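You operate a simulated robot arm through the tools that you are given. There is no shell and no other tool.

You are at the controls of a simulated robot arm. One attempt, no reset.

JOB
Move the loose bolt to top hole 2 and lay the yellow strip round it.
Fine: run it down by hand; the blue and green strips go on the wide tray; leave the other strips.
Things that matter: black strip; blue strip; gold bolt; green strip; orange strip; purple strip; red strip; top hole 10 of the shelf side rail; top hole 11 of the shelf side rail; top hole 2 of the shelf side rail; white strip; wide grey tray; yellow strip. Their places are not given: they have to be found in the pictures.

Only the result counts: the job must be done as asked and must still hold three seconds after the hand-in. Knocking over, shifting, dropping, spilling or breaking anything else fails it.

ROBOT AND FRAMES
A 6-joint arm with a two-finger gripper, fixed in place. Base frame: the origin is at the foot of the arm, x ahead of it, y to its left, z up. Units: m, rad, N and s.
Its first joint turns from -2.897 to 2.897 rad. Payload 3.43 kg.
The TCP is the grasp point between the finger pads, 0.02 m short of the fingertips. In the tool frame z runs along the fingers and y along their closing line. Largest opening 0.19 m; the body of the gripper starts 0.248 m behind the TCP.
Orientation is that of the tool frame in the base frame, as a unit quaternion [w, x, y, z]. With the fingers straight down and closing along the base's y, the tool's x points along the base's -x, its y along +y and its z along -z.

CONTROLS
- The arm moves only by the tool drive_tool. Its argument "steps" is a list of rows, each a list of 7 numbers: the closure, from 0 (fully open) to 1 (shut), then the shift along the base's x, y, z in units of 150 mm (1.0 is 150 mm), then the turn, a rotation vector about the base's x, y, z in units of 60 degrees (1.0 is 60 degrees). In form: [[claw, x, y, z, rx, ry, rz], ...]. A call has 1 to 20 rows; each row is the pose to reach, as a shift and turn from the pose commanded when the call began. A call with a number of a shift or a turn outside -1 to 1 is refused whole. A row lasts 0.2 s, in which the tool goes at most 0.05 m and 0.15 rad; a call with a longer step from one row to the next is refused whole, and so is a gripper value outside its range. Where a pose cannot be reached the arm comes as near as it can. A force on the tool above 90 N (or 10 N above the force at the start of the call, whichever is more), or a blocked arm, ends the call early, and 0.2 s more pass. The fingers move at their own pace (about 0.153 m/s each) and stop on an object; they squeeze with about 44 N. The grip force told is the motor's: it shows also when the fingers shut on nothing. Time passes only in rows, and 0.2 s behind the last, so rows that repeat a pose let the fingers close. It gives the time, the measured TCP pose, the force on the tool (base axes), the opening and the grip force at its end, in the units of the frame above (readings bear some noise), with the torque about the TCP (base axes, N m) and any sound that the robot's microphone picked up, and new pictures: "views" is both (left out), scene, wrist or none.
- Cameras (640 x 400 px; columns grow to the right, rows downward): "scene" is fixed at [0.3988, 0.6502, 1.4901]; the picture's right is [-0.99, 0.13, 0.00], its down [0.09, 0.75, -0.66] and it looks along [-0.08, -0.65, -0.75] (base axes); focal length 214 px, centre (320, 200). "wrist" rides on the gripper at [0.071, -0.008, -0.288] in the tool frame; the picture's right is [0.12, 0.99, 0.00], its down [-0.96, 0.12, -0.25] and it looks along [-0.25, 0.03, 0.97] (tool axes); focal length 261 px, centre (320, 200).
- slide_trunk(by): slides the trunk up (or, below 0, down) by that many m; the arm rides with it, the base frame stays. It gives what a move gives, with no picture.
- locate(camera, pixels): for up to 12 pixels [column, row] of the newest picture of that camera ("zoom" is the newest enlarged one), the place [x, y, z] in the base frame of the surface seen there, good to about 0.002 m. It takes no simulated time.
- inspect(camera, box): a new picture of the part [left, top, right, bottom] of that camera's present view, enlarged. It takes no simulated time.
- sign_off(): hands the job in; it is judged then, once.

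Unless the task says otherwise, let go and move clear before handing in.

The tools are called after "Emit:" by a JSON object that holds its "method" and its "body". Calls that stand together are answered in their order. drive_tool: Moves the arm, as the interface text tells. Its arguments: {"type":"object","properties":{"steps":{"type":"array","items":{"type":"array","items":{"type":"number"}}},"views":{"type":"string","enum":["both","scene","wrist","none"]}},"required":["steps"]} The other tools are called the same way: slide_trunk (by) slides the trunk up or down; locate (camera, pixels) gives the place of the surface under pixels of a picture; inspect (camera, box) takes an enlarged picture of a part of a camera's view; sign_off () hands the job in.

At the start:

```text
t: 0.0
eef_pos: [0.7409, -0.2673, 1.0937]
orientation: [-0.001, -0.001, 1.0, 0.0]
wrist_force: [-0.6, -0.5, -0.3]
wrist_torque: [-0.01, -0.01, -0.01]
grip_width: 0.19
grasp_force: 0.1
trunk travel left (down, up): [-0.2, 0.24]
```

scene: 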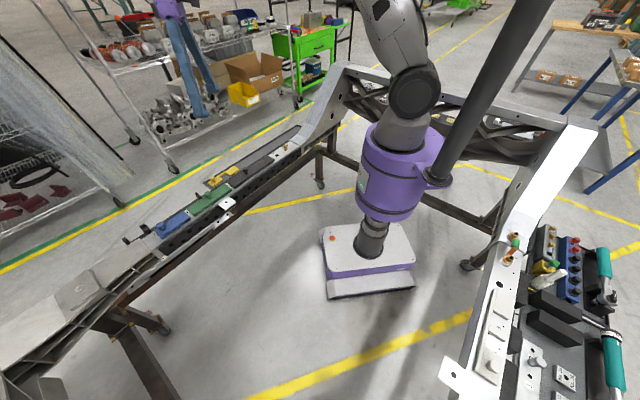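
wrist: 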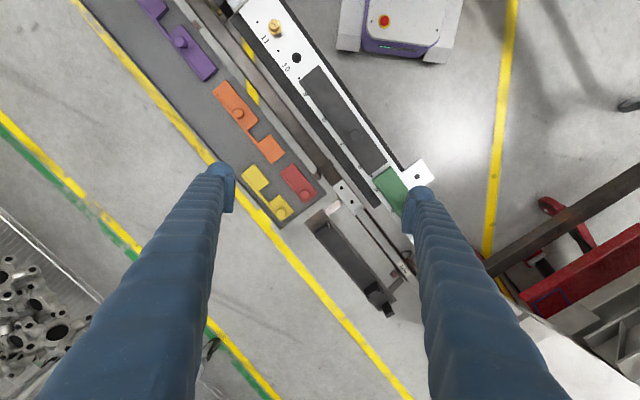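

The wrist picture shows the rail at the top, with a gold bolt near (275,28), holes marked 11 and 10, and a black strip and a green strip lying on it. A dark tray beside it holds the purple, orange, red and yellow strips. I'll enlarge these areas before I move anything.

Emit:
{"method": "inspect", "body": {"camera": "wrist", "box": [220, 0, 440, 140]}}

Emit:
{"method": "inspect", "body": {"camera": "wrist", "box": [220, 120, 440, 260]}}

Emit:
{"method": "inspect", "body": {"camera": "scene", "box": [100, 110, 320, 260]}}

Emit:
{"method": "inspect", "body": {"camera": "scene", "box": [430, 200, 640, 400]}}

```text
2.86 times, centred on (330, 70) of wrist
```

zoom: 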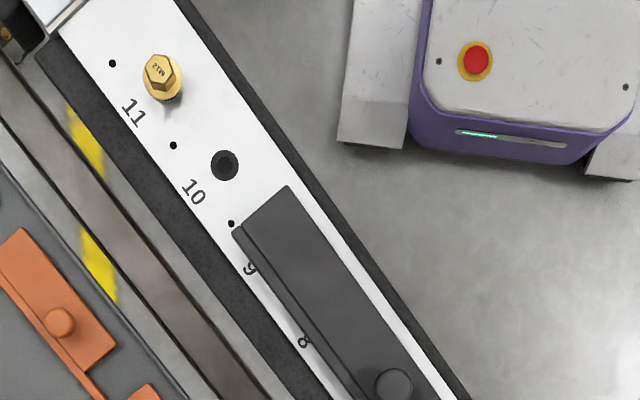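

```text
2.86 times, centred on (330, 190) of wrist
```

zoom: 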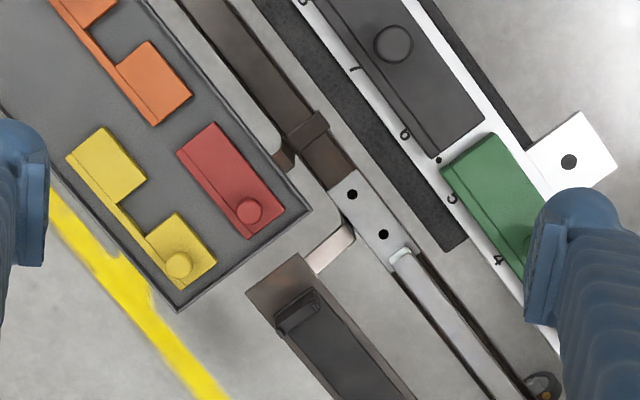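

```text
2.67 times, centred on (210, 185) of scene
```

zoom: 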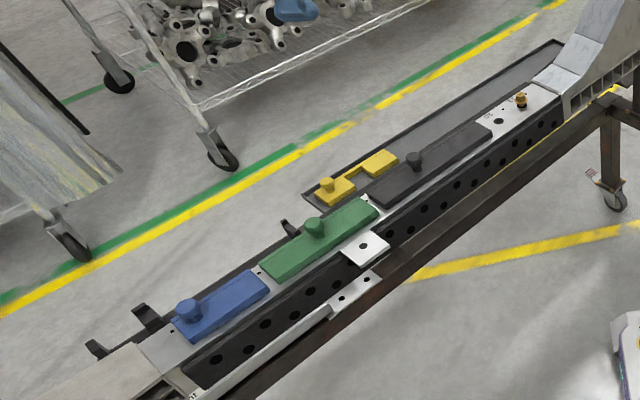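

```text
2.00 times, centred on (535, 300) of scene
```

zoom: 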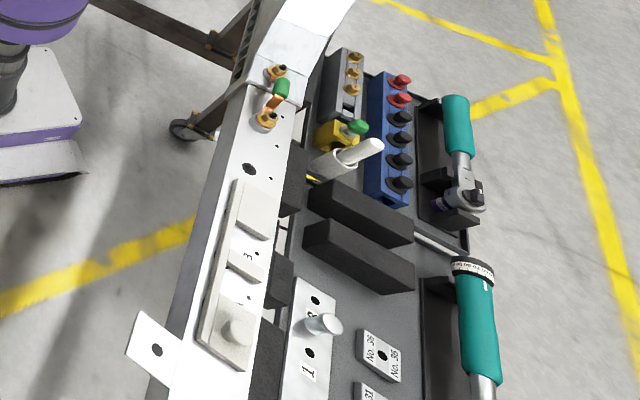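

The bolt stands in hole 11. Black covers about holes 6–9, green about 3–5, and blue lies further along. There is also a second rail on the scene's right. I'll measure the key points.

Emit:
{"method": "locate", "body": {"camera": "wrist", "pixels": [[275, 24], [296, 57], [355, 135], [393, 185], [418, 175], [385, 21], [297, 182], [254, 176], [281, 209], [180, 42], [238, 113], [230, 190]]}}

Emit:
{"method": "locate", "body": {"camera": "scene", "pixels": [[279, 147], [271, 151], [243, 163], [208, 192], [165, 217], [172, 222], [213, 184], [230, 166], [225, 203], [80, 290], [490, 365], [333, 239]]}}

Emit:
{"method": "inspect", "body": {"camera": "scene", "box": [110, 180, 230, 260]}}

Emit:
{"method": "inspect", "body": {"camera": "scene", "box": [190, 110, 310, 190]}}

Emit:
{"method": "inspect", "body": {"camera": "wrist", "box": [100, 0, 260, 100]}}

Emit:
{"method": "inspect", "body": {"camera": "wrist", "box": [280, 180, 540, 340]}}

```text
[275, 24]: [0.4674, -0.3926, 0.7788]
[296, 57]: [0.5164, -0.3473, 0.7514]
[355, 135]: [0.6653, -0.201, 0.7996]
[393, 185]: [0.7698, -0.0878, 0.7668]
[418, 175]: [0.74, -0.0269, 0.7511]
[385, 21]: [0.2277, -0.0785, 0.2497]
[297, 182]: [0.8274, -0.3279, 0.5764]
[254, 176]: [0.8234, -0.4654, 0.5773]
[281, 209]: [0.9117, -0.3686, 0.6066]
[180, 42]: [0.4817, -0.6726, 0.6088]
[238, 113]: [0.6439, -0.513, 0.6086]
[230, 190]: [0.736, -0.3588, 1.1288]
```

```text
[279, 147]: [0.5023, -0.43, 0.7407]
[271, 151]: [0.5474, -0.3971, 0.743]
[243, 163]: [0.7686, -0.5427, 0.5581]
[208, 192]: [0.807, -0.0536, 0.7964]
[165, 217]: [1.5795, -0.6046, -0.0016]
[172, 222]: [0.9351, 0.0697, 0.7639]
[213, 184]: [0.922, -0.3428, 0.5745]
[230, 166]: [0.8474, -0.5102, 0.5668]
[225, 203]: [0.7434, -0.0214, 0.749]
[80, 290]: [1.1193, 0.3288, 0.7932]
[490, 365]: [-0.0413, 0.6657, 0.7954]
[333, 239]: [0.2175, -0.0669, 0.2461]
```

```text
5.00 times, centred on (170, 220) of scene
```

zoom: 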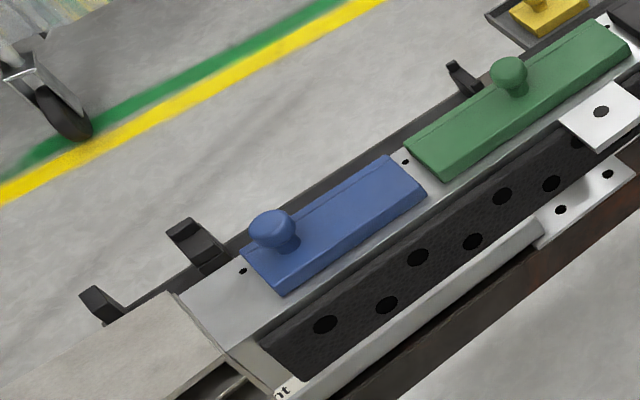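

```text
5.00 times, centred on (250, 150) of scene
```

zoom: 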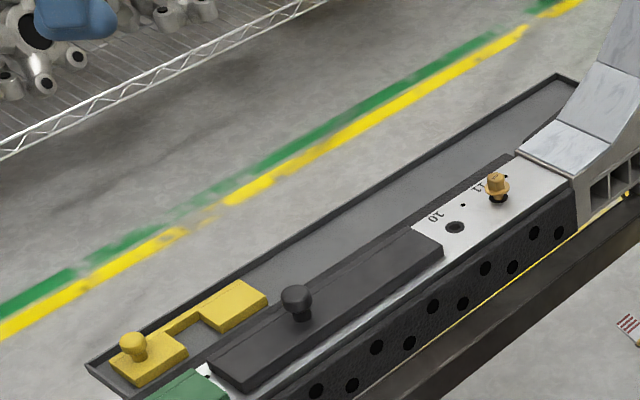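

```text
4.00 times, centred on (180, 50) of wrist
```

zoom: 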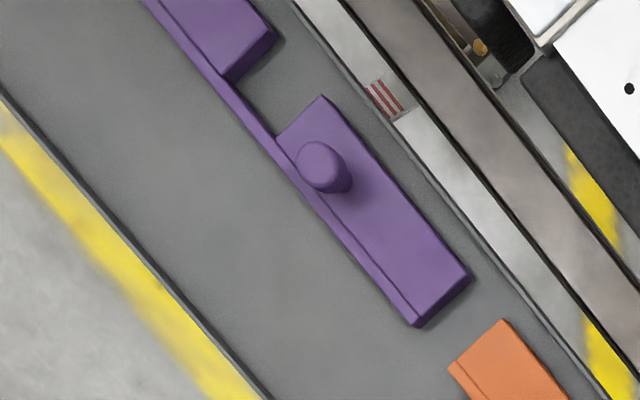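

```text
2.46 times, centred on (410, 260) of wrist
```

zoom: 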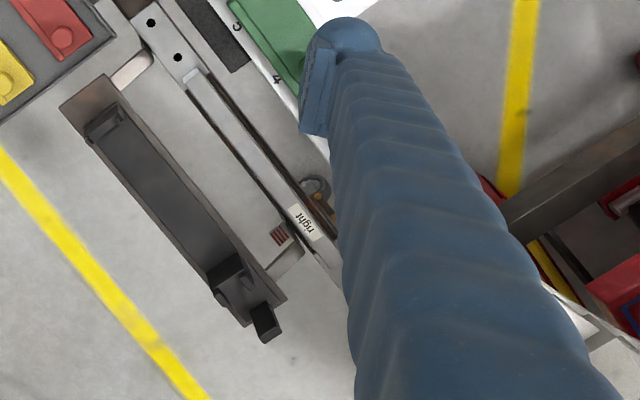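

The rail runs at about 43° in x-y, from the bolt at (0.467,-0.393) towards +x+y, and the wide tray lies about 0.2 m lower at z≈0.57. I'll turn the tool in line with the rail and move towards the blue strip for a closer look.

Emit:
{"method": "drive_tool", "body": {"steps": [[0, 0, 0.2, 0, 0, 0, 0.14], [0, 0, 0.4, 0, 0, 0, 0.28], [0, 0, 0.6, 0, 0, 0, 0.42], [0, 0, 0.8, 0, 0, 0, 0.56], [0, 0, 1, 0, 0, 0, 0.7], [0, 0, 1, 0, 0, 0, 0.7]], "views": "both"}}

```text
t: 1.4
eef_pos: [0.7408, -0.1182, 1.0923]
orientation: [0.001, -0.359, 0.933, -0.001]
wrist_force: [-0.4, 0.0, -0.4]
wrist_torque: [-0.08, -0.01, -0.06]
grip_width: 0.1899
grasp_force: 0.0
trunk travel left (down, up): [-0.2, 0.24]
```

scene: 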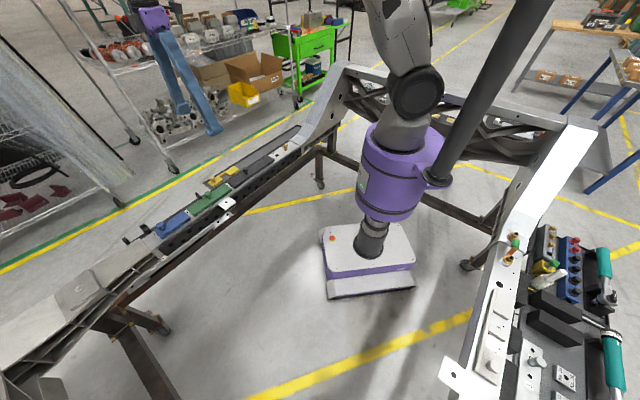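
wrist: 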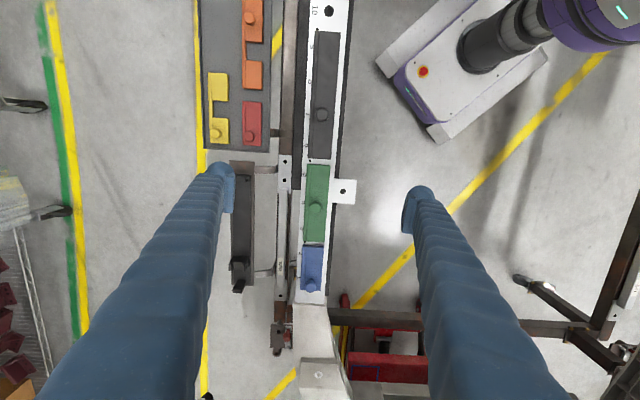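

The tool is now in line with the rail. I'll enlarge the strips, the tray and the narrow tray beside the rail.

Emit:
{"method": "inspect", "body": {"camera": "wrist", "box": [200, 150, 360, 250]}}

Emit:
{"method": "inspect", "body": {"camera": "wrist", "box": [240, 220, 400, 320]}}

Emit:
{"method": "inspect", "body": {"camera": "wrist", "box": [200, 0, 360, 100]}}

Emit:
{"method": "inspect", "body": {"camera": "wrist", "box": [190, 60, 350, 160]}}

Emit:
{"method": "locate", "body": {"camera": "wrist", "pixels": [[317, 208], [312, 284], [322, 115], [328, 11], [312, 295], [250, 135], [218, 130], [205, 60], [205, 145], [272, 60], [242, 240], [241, 180]]}}

```text
4.00 times, centred on (280, 200) of wrist
```

zoom: 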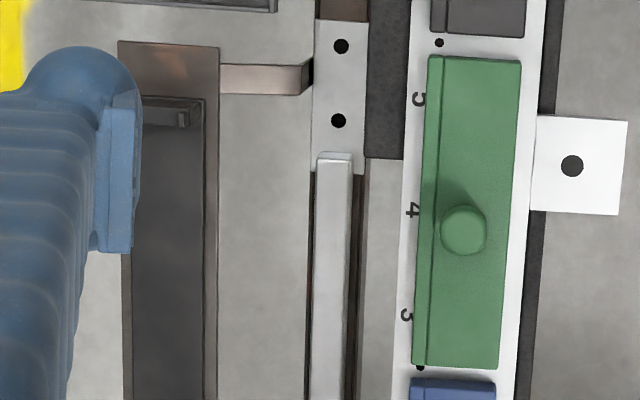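

```text
4.00 times, centred on (320, 270) of wrist
```

zoom: 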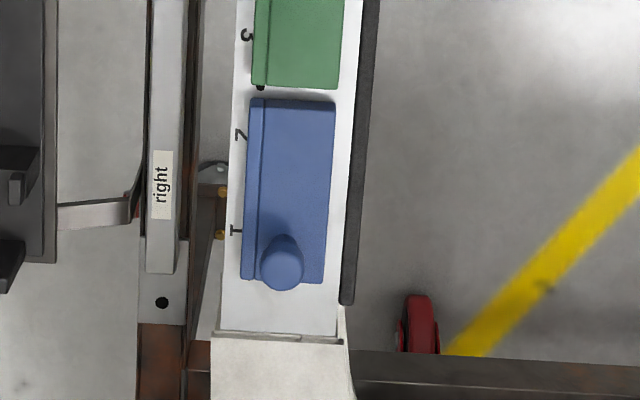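

```text
4.00 times, centred on (280, 50) of wrist
```

zoom: 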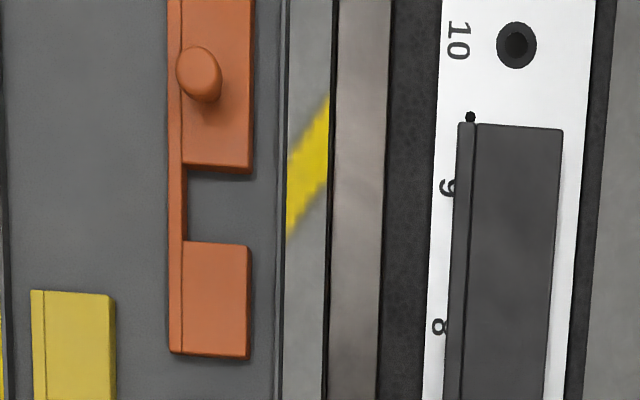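

```text
4.00 times, centred on (270, 110) of wrist
```

zoom: 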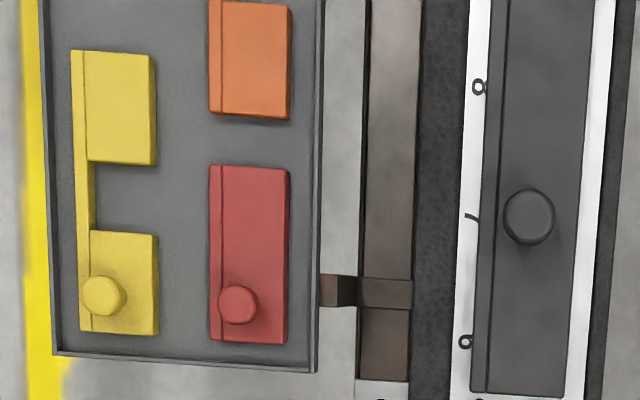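

```text
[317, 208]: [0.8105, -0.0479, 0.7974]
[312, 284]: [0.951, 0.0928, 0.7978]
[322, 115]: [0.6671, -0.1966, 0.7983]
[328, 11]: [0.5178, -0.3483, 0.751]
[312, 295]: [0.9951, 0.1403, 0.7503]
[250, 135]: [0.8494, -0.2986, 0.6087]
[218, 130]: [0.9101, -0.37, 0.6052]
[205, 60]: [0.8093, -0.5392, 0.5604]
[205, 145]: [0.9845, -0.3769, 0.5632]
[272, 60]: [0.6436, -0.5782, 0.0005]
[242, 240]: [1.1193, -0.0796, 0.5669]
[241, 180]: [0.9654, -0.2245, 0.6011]
```

Green (holes 3–5) and blue (1–2) lie where yellow has to go, since its middle notch should sit at hole 2. I'll measure the heights and edges of these strips.

Emit:
{"method": "inspect", "body": {"camera": "wrist", "box": [280, 150, 360, 310]}}

Emit:
{"method": "locate", "body": {"camera": "wrist", "pixels": [[308, 165], [329, 166], [304, 241], [323, 241], [302, 247], [323, 247], [302, 288], [319, 290], [312, 265], [317, 180], [317, 225], [332, 290]]}}

Emit:
{"method": "locate", "body": {"camera": "wrist", "pixels": [[210, 74], [228, 74], [228, 99], [212, 107], [216, 118], [228, 119], [211, 142], [228, 142], [235, 90], [235, 140], [215, 60], [220, 90]]}}

```text
2.50 times, centred on (320, 230) of wrist
```

zoom: 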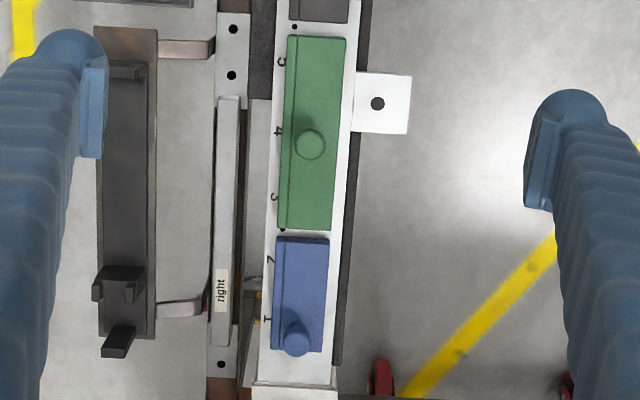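

```text
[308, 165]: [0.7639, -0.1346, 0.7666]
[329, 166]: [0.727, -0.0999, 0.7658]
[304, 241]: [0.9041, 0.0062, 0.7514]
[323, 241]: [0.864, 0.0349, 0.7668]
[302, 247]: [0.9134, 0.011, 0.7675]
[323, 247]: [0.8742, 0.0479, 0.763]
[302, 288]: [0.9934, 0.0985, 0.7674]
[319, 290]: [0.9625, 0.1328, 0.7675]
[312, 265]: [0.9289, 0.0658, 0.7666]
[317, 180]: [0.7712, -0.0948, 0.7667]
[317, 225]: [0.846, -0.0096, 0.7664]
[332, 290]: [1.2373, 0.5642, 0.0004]
```

```text
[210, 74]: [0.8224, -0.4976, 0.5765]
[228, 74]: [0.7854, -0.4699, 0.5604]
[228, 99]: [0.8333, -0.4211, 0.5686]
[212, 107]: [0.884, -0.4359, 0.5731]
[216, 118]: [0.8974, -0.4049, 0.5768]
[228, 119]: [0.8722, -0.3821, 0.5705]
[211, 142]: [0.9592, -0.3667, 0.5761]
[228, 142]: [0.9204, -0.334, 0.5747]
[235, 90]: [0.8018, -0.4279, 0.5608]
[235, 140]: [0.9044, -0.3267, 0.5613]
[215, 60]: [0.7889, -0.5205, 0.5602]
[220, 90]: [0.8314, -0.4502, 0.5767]
```

The strips are 16 mm thick and their knob tops are 31 mm above the strip top. I'll use the printed numbers and the small dots to work out exactly where hole 2 is.

Emit:
{"method": "locate", "body": {"camera": "wrist", "pixels": [[304.5, 174.5], [303, 202], [301.5, 228.7], [300, 253.7], [298.7, 277.5], [314.5, 10], [312, 47], [309.5, 81.5], [307.5, 114], [306, 145.5], [309.7, 160.7], [305.1, 241.8]]}}

Emit:
{"method": "drive_tool", "body": {"steps": [[0, 0.1, 0.25, 0, 0, 0, 0.05], [0, 0.3, 0.5, 0, 0, 0, 0.05], [0, 0.5, 0.75, 0, 0, 0, 0.05], [0, 0.5, 0.75, -0.33, 0, 0, 0.05], [0, 0.5, 0.75, -0.33, 0, 0, 0.05]], "views": "both"}}

```text
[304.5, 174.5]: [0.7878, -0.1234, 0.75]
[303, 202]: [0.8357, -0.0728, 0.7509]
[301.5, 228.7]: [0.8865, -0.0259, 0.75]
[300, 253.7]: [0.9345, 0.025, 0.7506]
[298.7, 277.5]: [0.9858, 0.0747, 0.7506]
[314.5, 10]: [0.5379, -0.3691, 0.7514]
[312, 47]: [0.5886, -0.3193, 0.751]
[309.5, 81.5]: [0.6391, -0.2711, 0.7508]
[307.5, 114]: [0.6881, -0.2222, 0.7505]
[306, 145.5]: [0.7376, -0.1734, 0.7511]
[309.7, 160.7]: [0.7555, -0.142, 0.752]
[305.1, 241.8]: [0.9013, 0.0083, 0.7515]
```

```text
t: 2.6
eef_pos: [0.8167, -0.0042, 1.0467]
orientation: [0.0, -0.382, 0.924, 0.0]
wrist_force: [-0.2, -0.4, 0.4]
wrist_torque: [0.04, 0.0, 0.0]
grip_width: 0.1901
grasp_force: 0.0
trunk travel left (down, up): [-0.2, 0.24]
```

scene: 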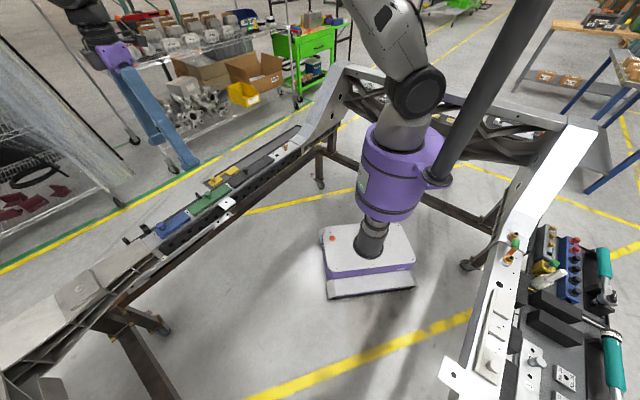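
wrist: 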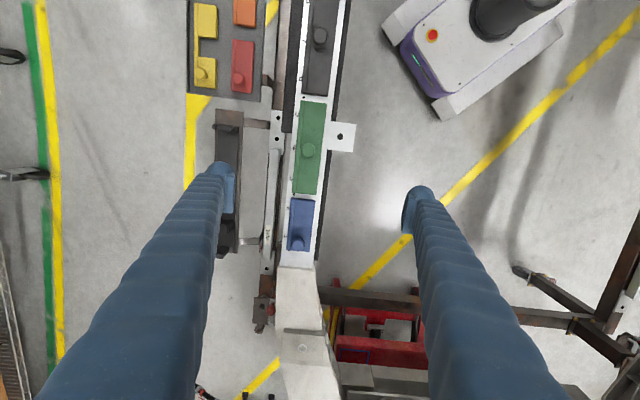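

The numbers give a 70 mm pitch and put hole 2 at about (0.912, 0.048). Yellow is a three-hole strip with its notch in the middle. Next I'll check the wide tray's rim and its free area.

Emit:
{"method": "inspect", "body": {"camera": "scene", "box": [200, 110, 320, 200]}}

Emit:
{"method": "locate", "body": {"camera": "scene", "pixels": [[294, 127], [285, 131], [265, 143], [250, 152], [270, 143], [260, 150], [222, 174], [210, 184], [280, 133], [290, 133], [300, 126], [240, 157]]}}

Emit:
{"method": "inspect", "body": {"camera": "wrist", "box": [180, 0, 290, 110]}}

Emit:
{"method": "locate", "body": {"camera": "wrist", "pixels": [[188, 40], [189, 40], [190, 40], [191, 40], [192, 40], [193, 40], [194, 40], [195, 40], [196, 40], [197, 40], [260, 40], [264, 40]]}}

```text
4.44 times, centred on (260, 155) of scene
```

zoom: 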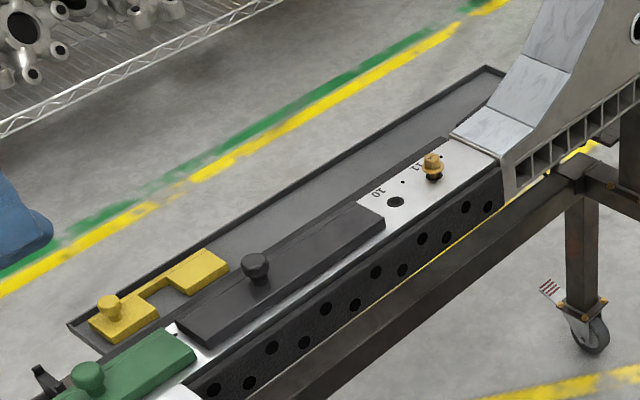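

```text
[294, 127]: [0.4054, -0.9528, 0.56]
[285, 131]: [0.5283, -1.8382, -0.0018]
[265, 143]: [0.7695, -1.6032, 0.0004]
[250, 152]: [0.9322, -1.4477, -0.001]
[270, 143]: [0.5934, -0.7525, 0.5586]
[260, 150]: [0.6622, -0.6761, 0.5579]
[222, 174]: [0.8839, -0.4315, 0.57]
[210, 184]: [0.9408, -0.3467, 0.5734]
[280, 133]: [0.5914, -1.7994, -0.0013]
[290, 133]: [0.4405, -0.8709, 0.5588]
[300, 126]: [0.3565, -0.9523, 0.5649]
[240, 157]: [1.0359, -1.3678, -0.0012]
```

```text
3.64 times, centred on (235, 55) of wrist
```

zoom: 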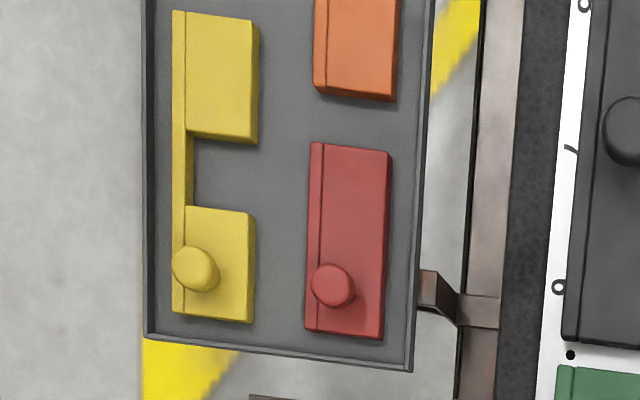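

```text
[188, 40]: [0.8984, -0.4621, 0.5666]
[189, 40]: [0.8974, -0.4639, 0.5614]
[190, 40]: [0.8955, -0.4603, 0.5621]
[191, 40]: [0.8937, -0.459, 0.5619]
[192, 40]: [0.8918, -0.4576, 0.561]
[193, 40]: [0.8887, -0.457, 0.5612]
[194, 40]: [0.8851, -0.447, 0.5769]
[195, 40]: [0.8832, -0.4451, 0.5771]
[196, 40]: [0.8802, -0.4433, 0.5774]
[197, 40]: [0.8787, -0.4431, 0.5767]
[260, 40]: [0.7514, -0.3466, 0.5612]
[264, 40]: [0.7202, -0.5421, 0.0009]
```

The tray rim is low, with its top at about 0.566. The left column above yellow is free, from s≈0.2 down to the far end. I'll approach blue over its centre at (0.9355, 0.073), with the fingers closing across it.

Emit:
{"method": "drive_tool", "body": {"steps": [[0.3, 0.16, 0.1, -0.2, 0, 0, 0], [0.5, 0.32, 0.2, -0.4, 0, 0, 0], [0.5, 0.48, 0.3, -0.6, 0, 0, 0], [0.5, 0.64, 0.4, -0.8, 0, 0, 0], [0.5, 0.793, 0.513, -1, 0, 0, 0], [0.5, 0.793, 0.513, -1, 0, 0, 0]], "views": "wrist"}}

```text
t: 4.0
eef_pos: [0.9336, 0.0714, 0.8953]
orientation: [0.0, -0.382, 0.924, 0.0]
wrist_force: [0.5, 0.5, 0.7]
wrist_torque: [-0.09, 0.03, -0.01]
grip_width: 0.095
grasp_force: 0.0
trunk travel left (down, up): [-0.2, 0.24]
```

wrist: 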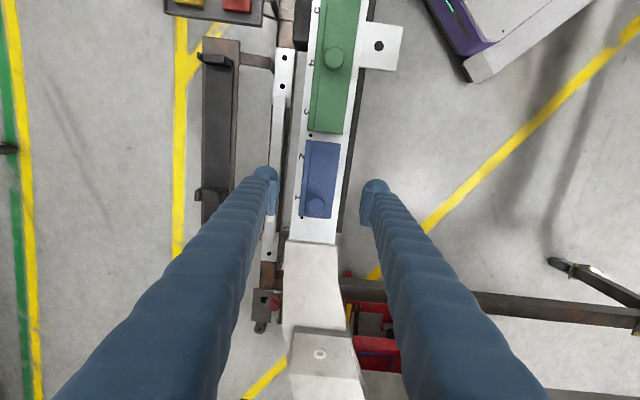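

The fingers straddle blue at (302–337, 142–218). I'll measure its outline again from this closer view.

Emit:
{"method": "inspect", "body": {"camera": "wrist", "box": [260, 120, 380, 240]}}

Emit:
{"method": "locate", "body": {"camera": "wrist", "pixels": [[306, 144], [336, 146], [303, 213], [330, 216], [319, 204], [318, 175], [303, 155], [298, 198], [310, 136], [345, 175]]}}

```text
3.33 times, centred on (320, 180) of wrist
```

zoom: 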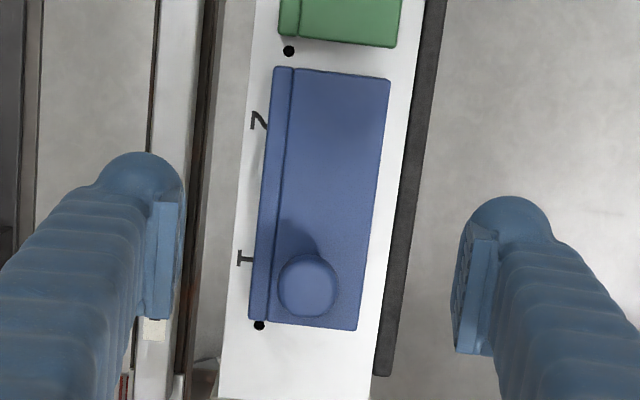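

```text
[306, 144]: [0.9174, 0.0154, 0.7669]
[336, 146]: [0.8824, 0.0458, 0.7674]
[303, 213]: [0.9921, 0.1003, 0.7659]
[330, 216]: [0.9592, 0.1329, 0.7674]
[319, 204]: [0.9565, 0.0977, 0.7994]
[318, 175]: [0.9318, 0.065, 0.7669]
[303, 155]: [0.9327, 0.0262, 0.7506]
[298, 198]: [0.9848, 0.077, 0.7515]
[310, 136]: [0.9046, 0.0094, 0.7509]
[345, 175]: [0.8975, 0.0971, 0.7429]
```

Blue's centre is (0.938, 0.0735) and its top is at 0.767. I'll descend until the tips are about 4 mm above the rail, keeping the fingers open.

Emit:
{"method": "drive_tool", "body": {"steps": [[0.5, 0.025, 0.012, -0.27, 0, 0, 0], [0.5, 0.025, 0.012, -0.54, 0, 0, 0], [0.5, 0.025, 0.012, -0.7, 0, 0, 0], [0.5, 0.025, 0.012, -0.76, 0, 0, 0], [0.5, 0.025, 0.012, -0.8, 0, 0, 0], [0.5, 0.025, 0.012, -0.8, 0, 0, 0]], "views": "wrist"}}

```text
t: 5.4
eef_pos: [0.937, 0.0748, 0.7737]
orientation: [-0.001, -0.382, 0.924, 0.0]
wrist_force: [-0.8, 0.4, 0.3]
wrist_torque: [0.01, 0.01, -0.04]
grip_width: 0.0952
grasp_force: 0.0
trunk travel left (down, up): [-0.2, 0.24]
```

wrist: 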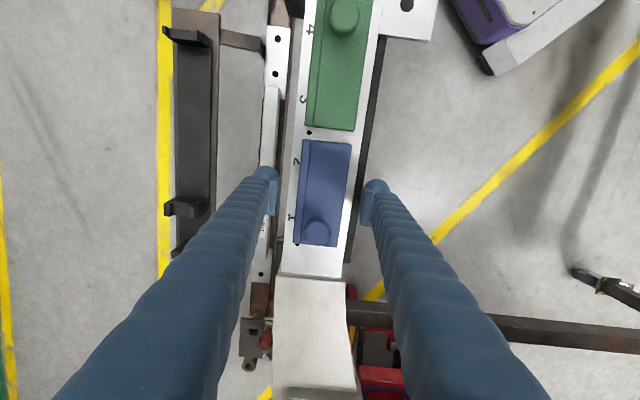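

The TCP projects to about (320,197), which is on blue's centre, and no force is felt. I'll close on blue.

Emit:
{"method": "drive_tool", "body": {"steps": [[0.72, 0, 0, 0, 0, 0, 0], [1, 0, 0, 0, 0, 0, 0], [1, 0, 0, 0, 0, 0, 0], [1, 0, 0, 0, 0, 0, 0]], "views": "wrist"}}

```text
t: 6.4
eef_pos: [0.9372, 0.0756, 0.7848]
orientation: [0.004, -0.383, 0.924, -0.001]
wrist_force: [-2.0, 12.3, 77.1]
wrist_torque: [0.1, 0.43, -0.04]
grip_width: 0.0061
grasp_force: 34.1
trunk travel left (down, up): [-0.2, 0.24]
```

wrist: 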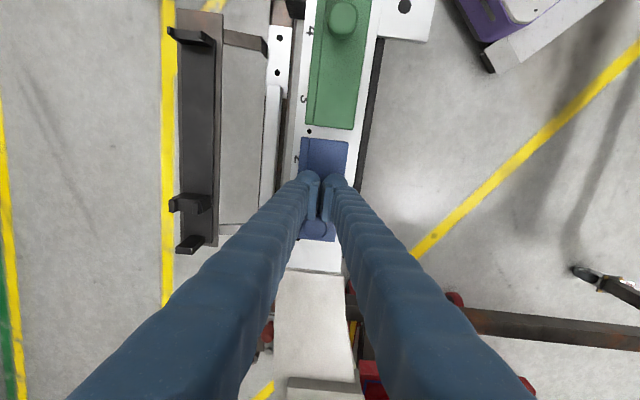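

The closing fingers rode up over blue instead of gripping it: the opening is 0.006 and the tips are on its top with 77 N. I'll lift straight off and use the knob instead.

Emit:
{"method": "drive_tool", "body": {"steps": [[1, 0, 0, 0.1, 0, 0, 0], [1, 0, 0, 0.25, 0, 0, 0], [0.6, 0, 0, 0.45, 0, 0, 0], [0.6, 0, 0, 0.6, 0, 0, 0], [0.6, 0, 0, 0.6, 0, 0, 0]], "views": "both"}}

Emit:
{"method": "inspect", "body": {"camera": "wrist", "box": [260, 100, 380, 260]}}

```text
t: 7.6
eef_pos: [0.9358, 0.0737, 0.8642]
orientation: [-0.001, -0.384, 0.923, -0.001]
wrist_force: [0.2, 0.2, 0.4]
wrist_torque: [-0.02, 0.01, 0.01]
grip_width: 0.0758
grasp_force: 0.1
trunk travel left (down, up): [-0.2, 0.24]
```

scene: 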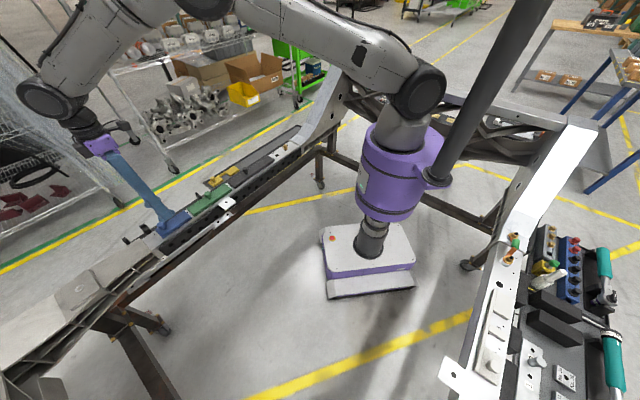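
wrist: 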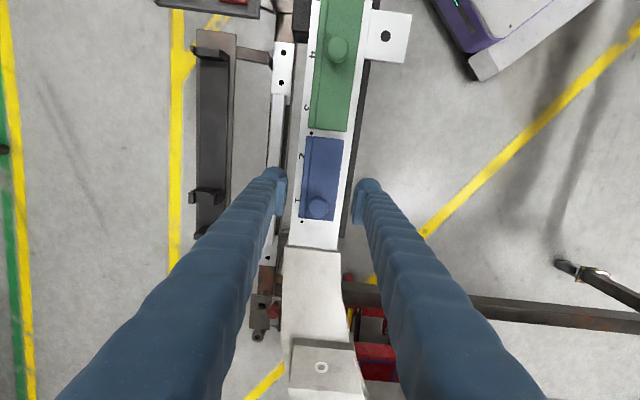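

```text
2.50 times, centred on (320, 180) of wrist
```

zoom: 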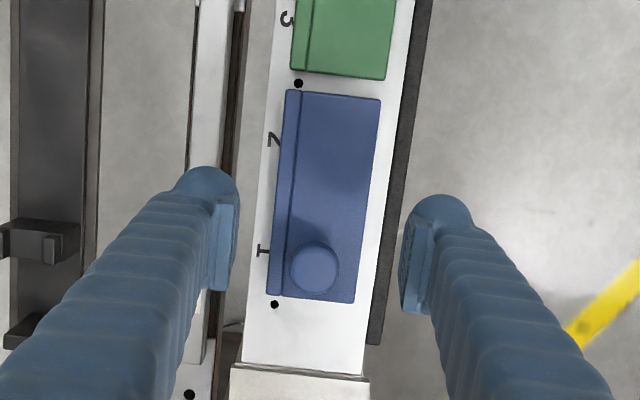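

Blue is still in place and nearly aligned. I'll get the position of its knob and check which way the tall features lie.

Emit:
{"method": "locate", "body": {"camera": "zoom", "pixels": [[315, 258], [297, 258], [333, 258], [315, 245], [315, 272], [315, 288], [288, 92], [380, 99], [268, 294], [353, 300], [325, 180]]}}

Emit:
{"method": "inspect", "body": {"camera": "scene", "box": [140, 180, 250, 250]}}

```text
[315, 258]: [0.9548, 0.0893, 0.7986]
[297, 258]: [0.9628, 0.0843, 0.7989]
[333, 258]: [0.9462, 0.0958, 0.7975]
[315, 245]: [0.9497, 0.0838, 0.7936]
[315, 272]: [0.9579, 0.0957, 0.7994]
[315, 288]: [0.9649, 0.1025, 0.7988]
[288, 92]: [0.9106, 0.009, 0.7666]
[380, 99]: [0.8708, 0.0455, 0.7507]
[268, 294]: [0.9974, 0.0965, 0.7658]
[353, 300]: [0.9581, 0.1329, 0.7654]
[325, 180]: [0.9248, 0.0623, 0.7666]
```

```text
5.71 times, centred on (195, 215) of scene
```

zoom: 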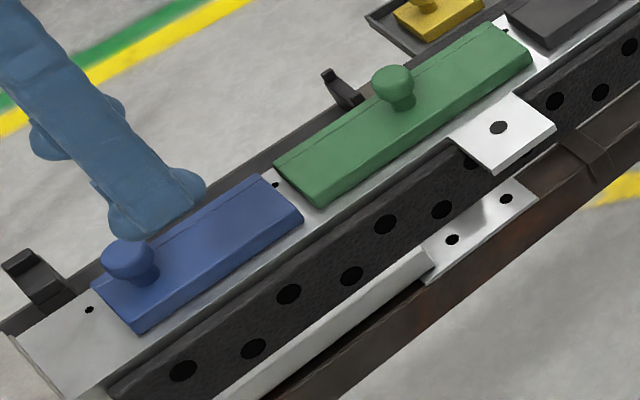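

The knob is a mushroom about 23 mm across, centred at (0.9565, 0.093). I'll turn the tool 90° so the fingers close along the strip, which holds against tipping better, and move over the knob.

Emit:
{"method": "drive_tool", "body": {"steps": [[0.6, 0.02, 0.02, 0, 0, 0, -0.14], [0.6, 0.04, 0.04, 0, 0, 0, -0.28], [0.6, 0.06, 0.06, 0, 0, 0, -0.42], [0.6, 0.08, 0.08, 0, 0, 0, -0.56], [0.6, 0.1, 0.1, 0, 0, 0, -0.7], [0.6, 0.12, 0.12, 0, 0, 0, -0.84], [0.6, 0.138, 0.129, 0, 0, 0, -0.98]], "views": "none"}}

Emit:
{"method": "drive_tool", "body": {"steps": [[0.6, 0, 0, 0, 0, 0, -0.14], [0.6, 0, 0, 0, 0, 0, -0.28], [0.6, 0, 0, 0, 0, 0, -0.42], [0.6, 0, 0, 0, 0, 0, -0.52], [0.6, 0, 0, 0, 0, 0, -0.52]], "views": "both"}}

```text
t: 9.2
eef_pos: [0.9582, 0.0932, 0.8624]
orientation: [0.0, 0.12, 0.993, 0.0]
wrist_force: [0.1, -1.5, 0.4]
wrist_torque: [0.01, 0.01, 0.0]
grip_width: 0.0759
grasp_force: 0.0
trunk travel left (down, up): [-0.2, 0.24]
```

```text
t: 10.4
eef_pos: [0.9582, 0.0929, 0.8654]
orientation: [0.0, 0.383, 0.924, 0.0]
wrist_force: [-0.4, 0.1, 0.4]
wrist_torque: [0.05, 0.04, 0.0]
grip_width: 0.0758
grasp_force: 0.1
trunk travel left (down, up): [-0.2, 0.24]
```

scene: 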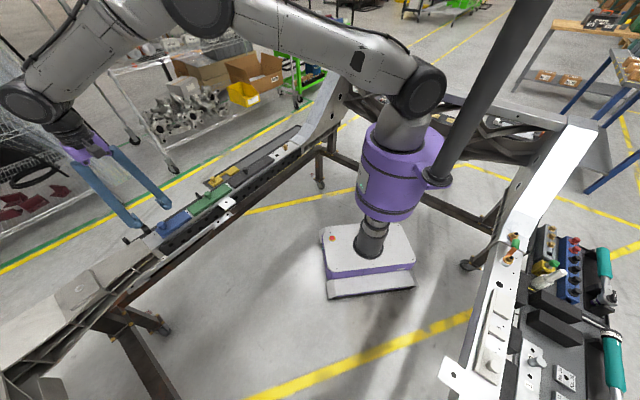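
wrist: 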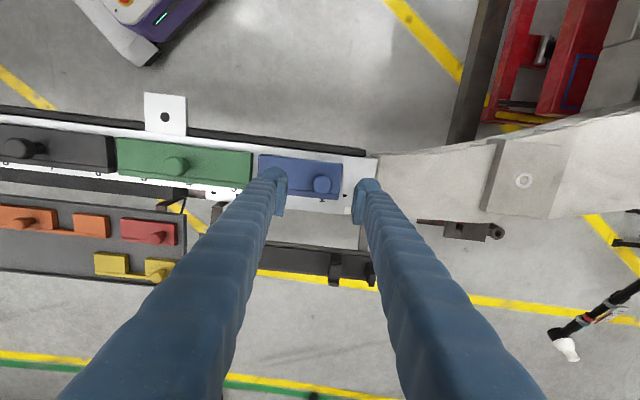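

The knob at (321,184) lies between the fingers. I'll check the knob position and the height of the end block near the right finger before going down.

Emit:
{"method": "inspect", "body": {"camera": "wrist", "box": [240, 130, 400, 230]}}

Emit:
{"method": "locate", "body": {"camera": "wrist", "pixels": [[321, 184], [313, 184], [329, 184], [321, 176], [321, 192], [345, 190], [376, 165], [385, 175], [400, 180], [430, 170], [350, 165]]}}

```text
4.00 times, centred on (320, 180) of wrist
```

zoom: 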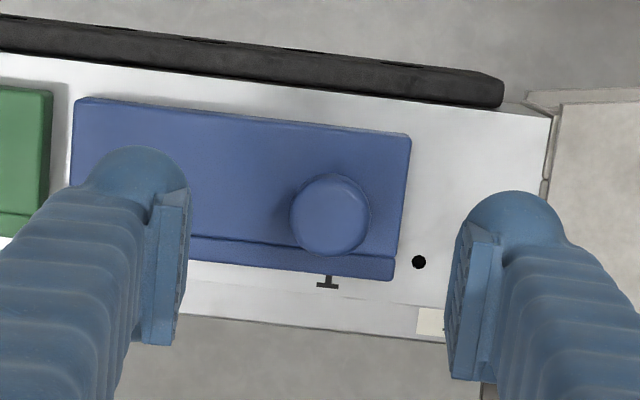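

```text
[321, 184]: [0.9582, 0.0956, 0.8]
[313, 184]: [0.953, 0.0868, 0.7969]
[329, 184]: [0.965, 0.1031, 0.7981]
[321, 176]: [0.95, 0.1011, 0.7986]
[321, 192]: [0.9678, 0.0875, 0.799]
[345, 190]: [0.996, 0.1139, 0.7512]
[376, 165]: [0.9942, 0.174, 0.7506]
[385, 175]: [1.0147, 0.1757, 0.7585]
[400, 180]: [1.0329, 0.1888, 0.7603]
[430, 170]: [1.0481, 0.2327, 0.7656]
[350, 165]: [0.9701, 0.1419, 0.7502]
```

The knob centre is at (0.9586, 0.095) and its top is at 0.799. I'll go down to TCP z≈0.791 and close on it.

Emit:
{"method": "drive_tool", "body": {"steps": [[0.65, 0.003, 0.014, -0.2, 0, 0, 0], [0.65, 0.003, 0.014, -0.4, 0, 0, 0], [0.65, 0.003, 0.014, -0.49, 0, 0, 0], [0.65, 0.003, 0.014, -0.49, 0, 0, 0], [0.8, 0.003, 0.014, -0.49, 0, 0, 0], [1, 0.003, 0.014, -0.49, 0, 0, 0], [1, 0.003, 0.014, -0.49, 0, 0, 0], [1, 0.003, 0.014, -0.49, 0, 0, 0]], "views": "wrist"}}

```text
t: 12.2
eef_pos: [0.9585, 0.0945, 0.7913]
orientation: [0.001, 0.383, 0.924, 0.0]
wrist_force: [-0.6, 0.4, -0.1]
wrist_torque: [0.02, -0.03, -0.03]
grip_width: 0.0269
grasp_force: 44.0
trunk travel left (down, up): [-0.2, 0.24]
```

wrist: 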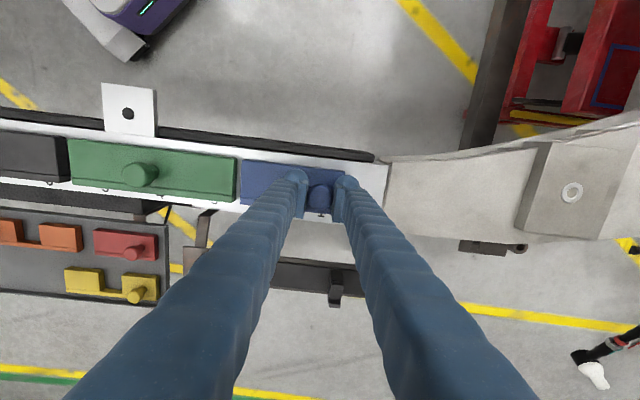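

The knob is held, with an opening of 0.027 and 44 N of grip. I'll lift gently and read the load.

Emit:
{"method": "drive_tool", "body": {"steps": [[1, 0, 0, 0.03, 0, 0, 0], [1, 0, 0, 0.08, 0, 0, 0], [1, 0, 0, 0.2, 0, 0, 0], [1, 0, 0, 0.4, 0, 0, 0], [1, 0, 0, 0.6, 0, 0, 0], [1, 0, 0, 0.6, 0, 0, 0]], "views": "both"}}

Emit:
{"method": "inspect", "body": {"camera": "wrist", "box": [200, 120, 440, 270]}}

Emit:
{"method": "inspect", "body": {"camera": "scene", "box": [110, 160, 260, 260]}}

```text
t: 13.6
eef_pos: [0.9588, 0.0961, 0.8804]
orientation: [-0.002, 0.383, 0.924, -0.001]
wrist_force: [-0.4, -0.3, -0.4]
wrist_torque: [0.04, -0.04, 0.04]
grip_width: 0.0267
grasp_force: 44.6
trunk travel left (down, up): [-0.2, 0.24]
```

scene: 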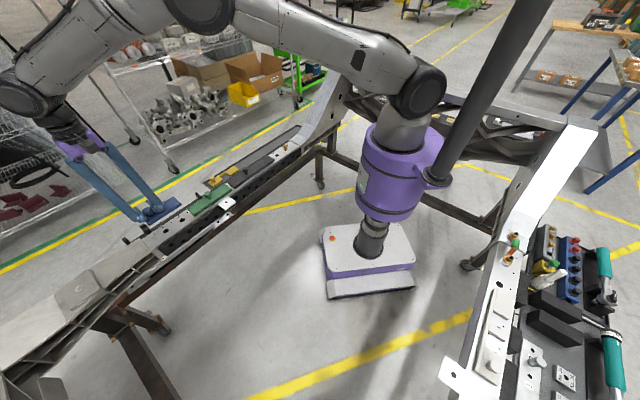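
wrist: 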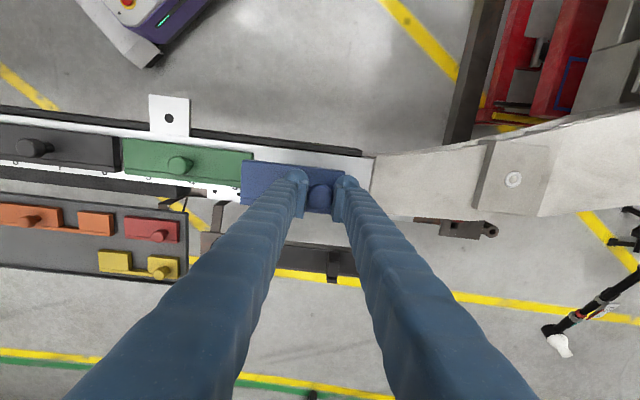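

```text
2.67 times, centred on (320, 195) of wrist
```

zoom: 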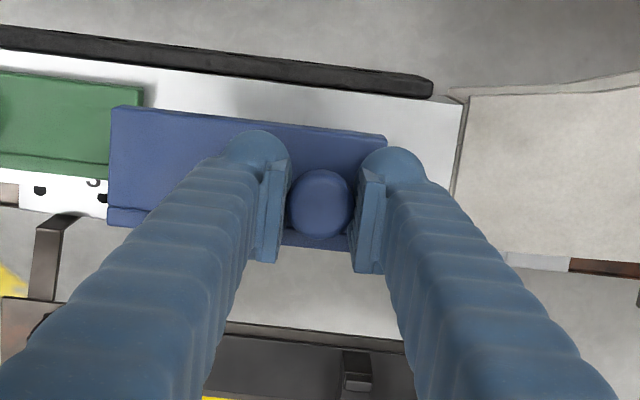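

```text
4.00 times, centred on (185, 210) of scene
```

zoom: 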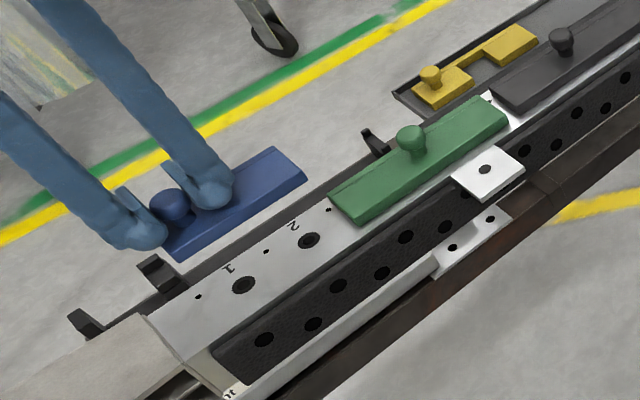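

Blue came away level and light, and holes 1 and 2 are now uncovered. Before carrying it across I'll check the height of the arch at the rail's far end and the exact place of hole 2.

Emit:
{"method": "locate", "body": {"camera": "zoom", "pixels": [[309, 240], [243, 285], [302, 240], [316, 240]]}}

Emit:
{"method": "locate", "body": {"camera": "scene", "pixels": [[300, 134], [308, 125], [318, 115], [328, 100], [337, 85], [348, 66], [365, 72], [388, 90], [302, 128], [314, 108]]}}

```text
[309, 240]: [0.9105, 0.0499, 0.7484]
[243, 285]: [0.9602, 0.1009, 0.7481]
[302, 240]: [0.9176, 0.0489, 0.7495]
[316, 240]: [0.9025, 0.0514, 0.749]
```

```text
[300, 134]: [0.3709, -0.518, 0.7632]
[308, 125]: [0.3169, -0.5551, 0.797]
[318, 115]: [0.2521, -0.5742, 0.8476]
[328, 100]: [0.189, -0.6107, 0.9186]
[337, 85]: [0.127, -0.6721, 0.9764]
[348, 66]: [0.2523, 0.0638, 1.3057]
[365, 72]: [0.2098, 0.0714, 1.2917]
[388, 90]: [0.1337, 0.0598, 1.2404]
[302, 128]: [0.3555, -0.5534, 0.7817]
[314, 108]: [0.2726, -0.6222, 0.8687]
```

Hole 2 is at about (0.911, 0.049). The arch stays below the carry height on this path. I'll carry blue towards the tray's left column at z≈0.88.

Emit:
{"method": "drive_tool", "body": {"steps": [[1, -0.115, -0.25, 0, 0, 0, 0], [1, -0.23, -0.5, 0, 0, 0, 0], [1, -0.345, -0.75, 0, 0, 0, 0], [1, -0.46, -1, 0, 0, 0, 0]], "views": "none"}}

Emit:
{"method": "drive_tool", "body": {"steps": [[1, -0.115, -0.25, 0, 0, 0, 0], [1, -0.23, -0.5, 0, 0, 0, 0], [1, -0.345, -0.75, 0, 0, 0, 0], [1, -0.46, -1, 0, 0, 0, 0]], "views": "none"}}

Emit:
{"method": "drive_tool", "body": {"steps": [[1, -0.115, -0.25, 0, 0, 0, 0], [1, -0.23, -0.5, 0, 0, 0, 0], [1, -0.345, -0.75, 0, 0, 0, 0], [1, -0.46, -1, 0, 0, 0, 0]], "views": "both"}}

```text
t: 14.6
eef_pos: [0.888, -0.0564, 0.8818]
orientation: [0.0, 0.382, 0.924, 0.001]
wrist_force: [-0.8, -0.1, -0.8]
wrist_torque: [0.0, -0.04, -0.01]
grip_width: 0.0268
grasp_force: 44.0
trunk travel left (down, up): [-0.2, 0.24]
```

```text
t: 15.6
eef_pos: [0.8211, -0.2063, 0.8806]
orientation: [0.0, 0.382, 0.924, -0.001]
wrist_force: [0.0, 0.0, -0.1]
wrist_torque: [-0.03, -0.08, 0.02]
grip_width: 0.0266
grasp_force: 43.4
trunk travel left (down, up): [-0.2, 0.24]
```

```text
t: 16.6
eef_pos: [0.753, -0.3555, 0.88]
orientation: [0.0, 0.382, 0.924, 0.001]
wrist_force: [0.2, 0.4, -0.6]
wrist_torque: [-0.04, -0.03, 0.0]
grip_width: 0.0265
grasp_force: 43.2
trunk travel left (down, up): [-0.2, 0.24]
```

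scene: 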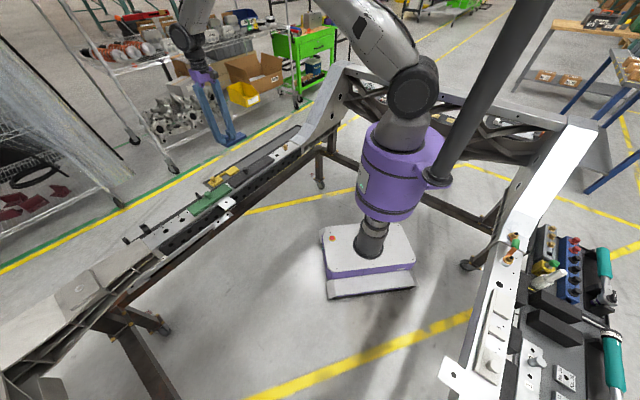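
wrist: 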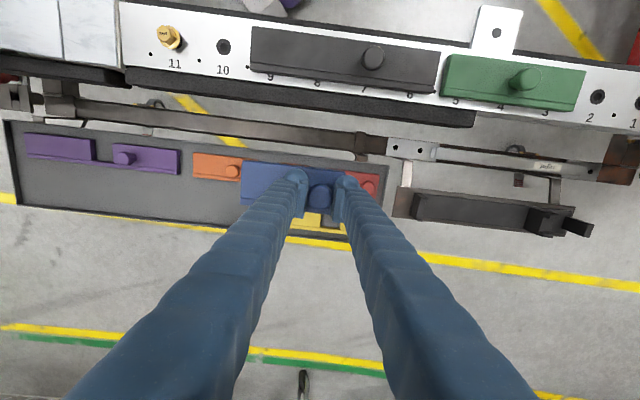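

This gives a good view of the whole tray; its outer half is bare to the left of yellow. I'll measure it.

Emit:
{"method": "locate", "body": {"camera": "wrist", "pixels": [[12, 205], [30, 158], [178, 174], [196, 178], [240, 190], [100, 200], [200, 205], [150, 218], [200, 222], [230, 218], [6, 125], [123, 158]]}}

Emit:
{"method": "inspect", "body": {"camera": "wrist", "box": [0, 110, 400, 250]}}

Emit:
{"method": "inspect", "body": {"camera": "wrist", "box": [110, 0, 270, 100]}}

```text
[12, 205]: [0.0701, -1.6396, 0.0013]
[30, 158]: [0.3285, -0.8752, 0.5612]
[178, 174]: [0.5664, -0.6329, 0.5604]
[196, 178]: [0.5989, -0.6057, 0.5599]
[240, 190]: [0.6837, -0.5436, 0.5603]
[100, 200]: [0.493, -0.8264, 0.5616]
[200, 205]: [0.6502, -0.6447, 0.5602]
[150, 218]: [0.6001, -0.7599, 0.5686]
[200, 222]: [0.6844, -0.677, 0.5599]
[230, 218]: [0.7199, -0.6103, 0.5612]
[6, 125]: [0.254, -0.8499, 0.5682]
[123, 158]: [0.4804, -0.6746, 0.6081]
```

```text
1.60 times, centred on (200, 180) of wrist
```

zoom: 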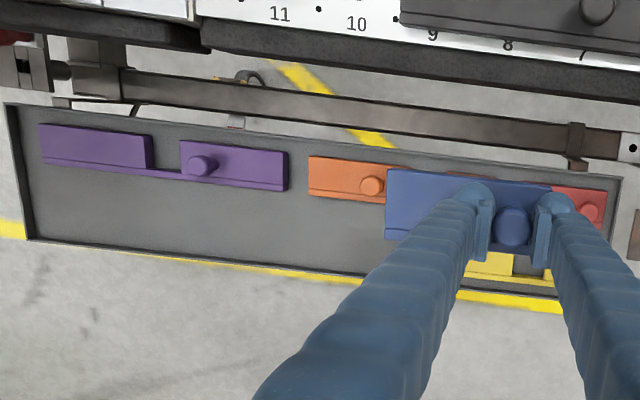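

```text
4.00 times, centred on (190, 50) of wrist
```

zoom: 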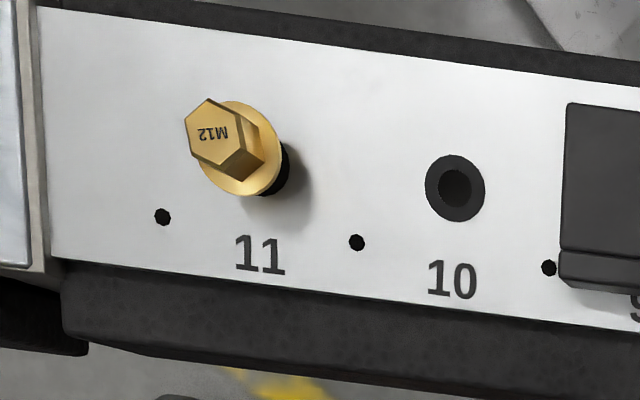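

The free column runs from d=-0.960 (rim) to -0.848 (purple's edge). Blue goes down there with its knob at (0.603, -0.672). I'll move over that spot and start descending.

Emit:
{"method": "drive_tool", "body": {"steps": [[1, -0.13, -0.27, 0, 0, 0, 0], [1, -0.26, -0.54, 0, 0, 0, 0], [1, -0.4, -0.8, 0, 0, 0, 0]], "views": "none"}}

Emit:
{"method": "drive_tool", "body": {"steps": [[1, -0.13, -0.27, 0, 0, 0, 0], [1, -0.26, -0.54, 0, 0, 0, 0], [1, -0.4, -0.8, 0, 0, 0, 0]], "views": "none"}}

Emit:
{"method": "drive_tool", "body": {"steps": [[1, -0.1, -0.25, 0, 0, 0, 0], [1, -0.2, -0.513, 0, 0, 0, 0], [1, -0.2, -0.513, -0.3, 0, 0, 0], [1, -0.2, -0.513, -0.6, 0, 0, 0], [1, -0.2, -0.513, -0.9, 0, 0, 0], [1, -0.2, -0.513, -0.9, 0, 0, 0]], "views": "both"}}

```text
t: 17.4
eef_pos: [0.692, -0.477, 0.8806]
orientation: [-0.001, 0.383, 0.924, 0.0]
wrist_force: [-0.8, -0.3, -1.2]
wrist_torque: [0.03, -0.02, 0.01]
grip_width: 0.0262
grasp_force: 44.5
trunk travel left (down, up): [-0.2, 0.24]
```

```text
t: 18.2
eef_pos: [0.6327, -0.5966, 0.8833]
orientation: [0.0, 0.383, 0.924, 0.0]
wrist_force: [-0.3, 0.1, -1.3]
wrist_torque: [0.03, -0.04, 0.0]
grip_width: 0.0264
grasp_force: 43.6
trunk travel left (down, up): [-0.2, 0.24]
```

```text
t: 19.6
eef_pos: [0.6027, -0.673, 0.7451]
orientation: [-0.001, 0.383, 0.924, 0.001]
wrist_force: [0.7, 0.0, -1.9]
wrist_torque: [0.1, -0.02, -0.02]
grip_width: 0.0263
grasp_force: 43.6
trunk travel left (down, up): [-0.2, 0.24]
```

scene: 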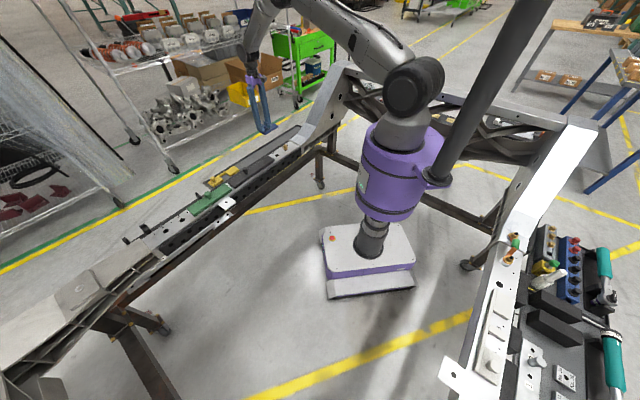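
wrist: 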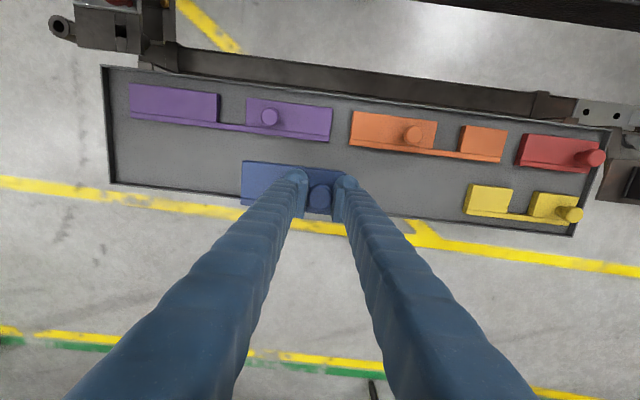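

Blue hangs over the free strip of tray. I'll lower it to TCP z≈0.602, let it seat and open.

Emit:
{"method": "drive_tool", "body": {"steps": [[1, 0, 0, -0.3, 0, 0, 0], [1, 0, 0, -0.6, 0, 0, 0], [1, 0, 0, -0.8, 0, 0, 0], [1, 0, 0, -0.9, 0, 0, 0], [1, 0, 0, -0.95, 0, 0, 0], [1, 0, 0, -0.95, 0, 0, 0]], "views": "wrist"}}

```text
t: 21.0
eef_pos: [0.6026, -0.6716, 0.6045]
orientation: [0.0, 0.383, 0.924, 0.0]
wrist_force: [0.2, 0.1, -0.4]
wrist_torque: [0.0, 0.0, 0.0]
grip_width: 0.025
grasp_force: 43.5
trunk travel left (down, up): [-0.2, 0.24]
```

wrist: 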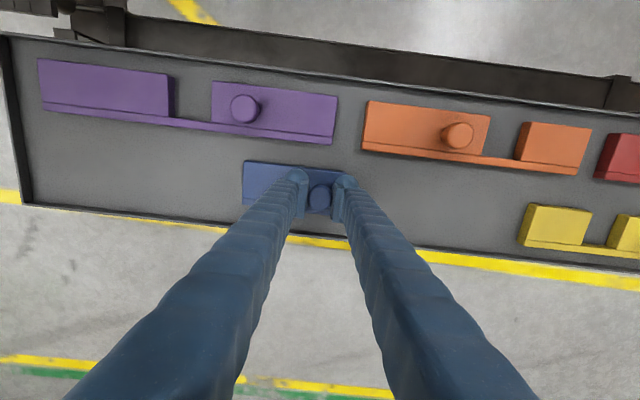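

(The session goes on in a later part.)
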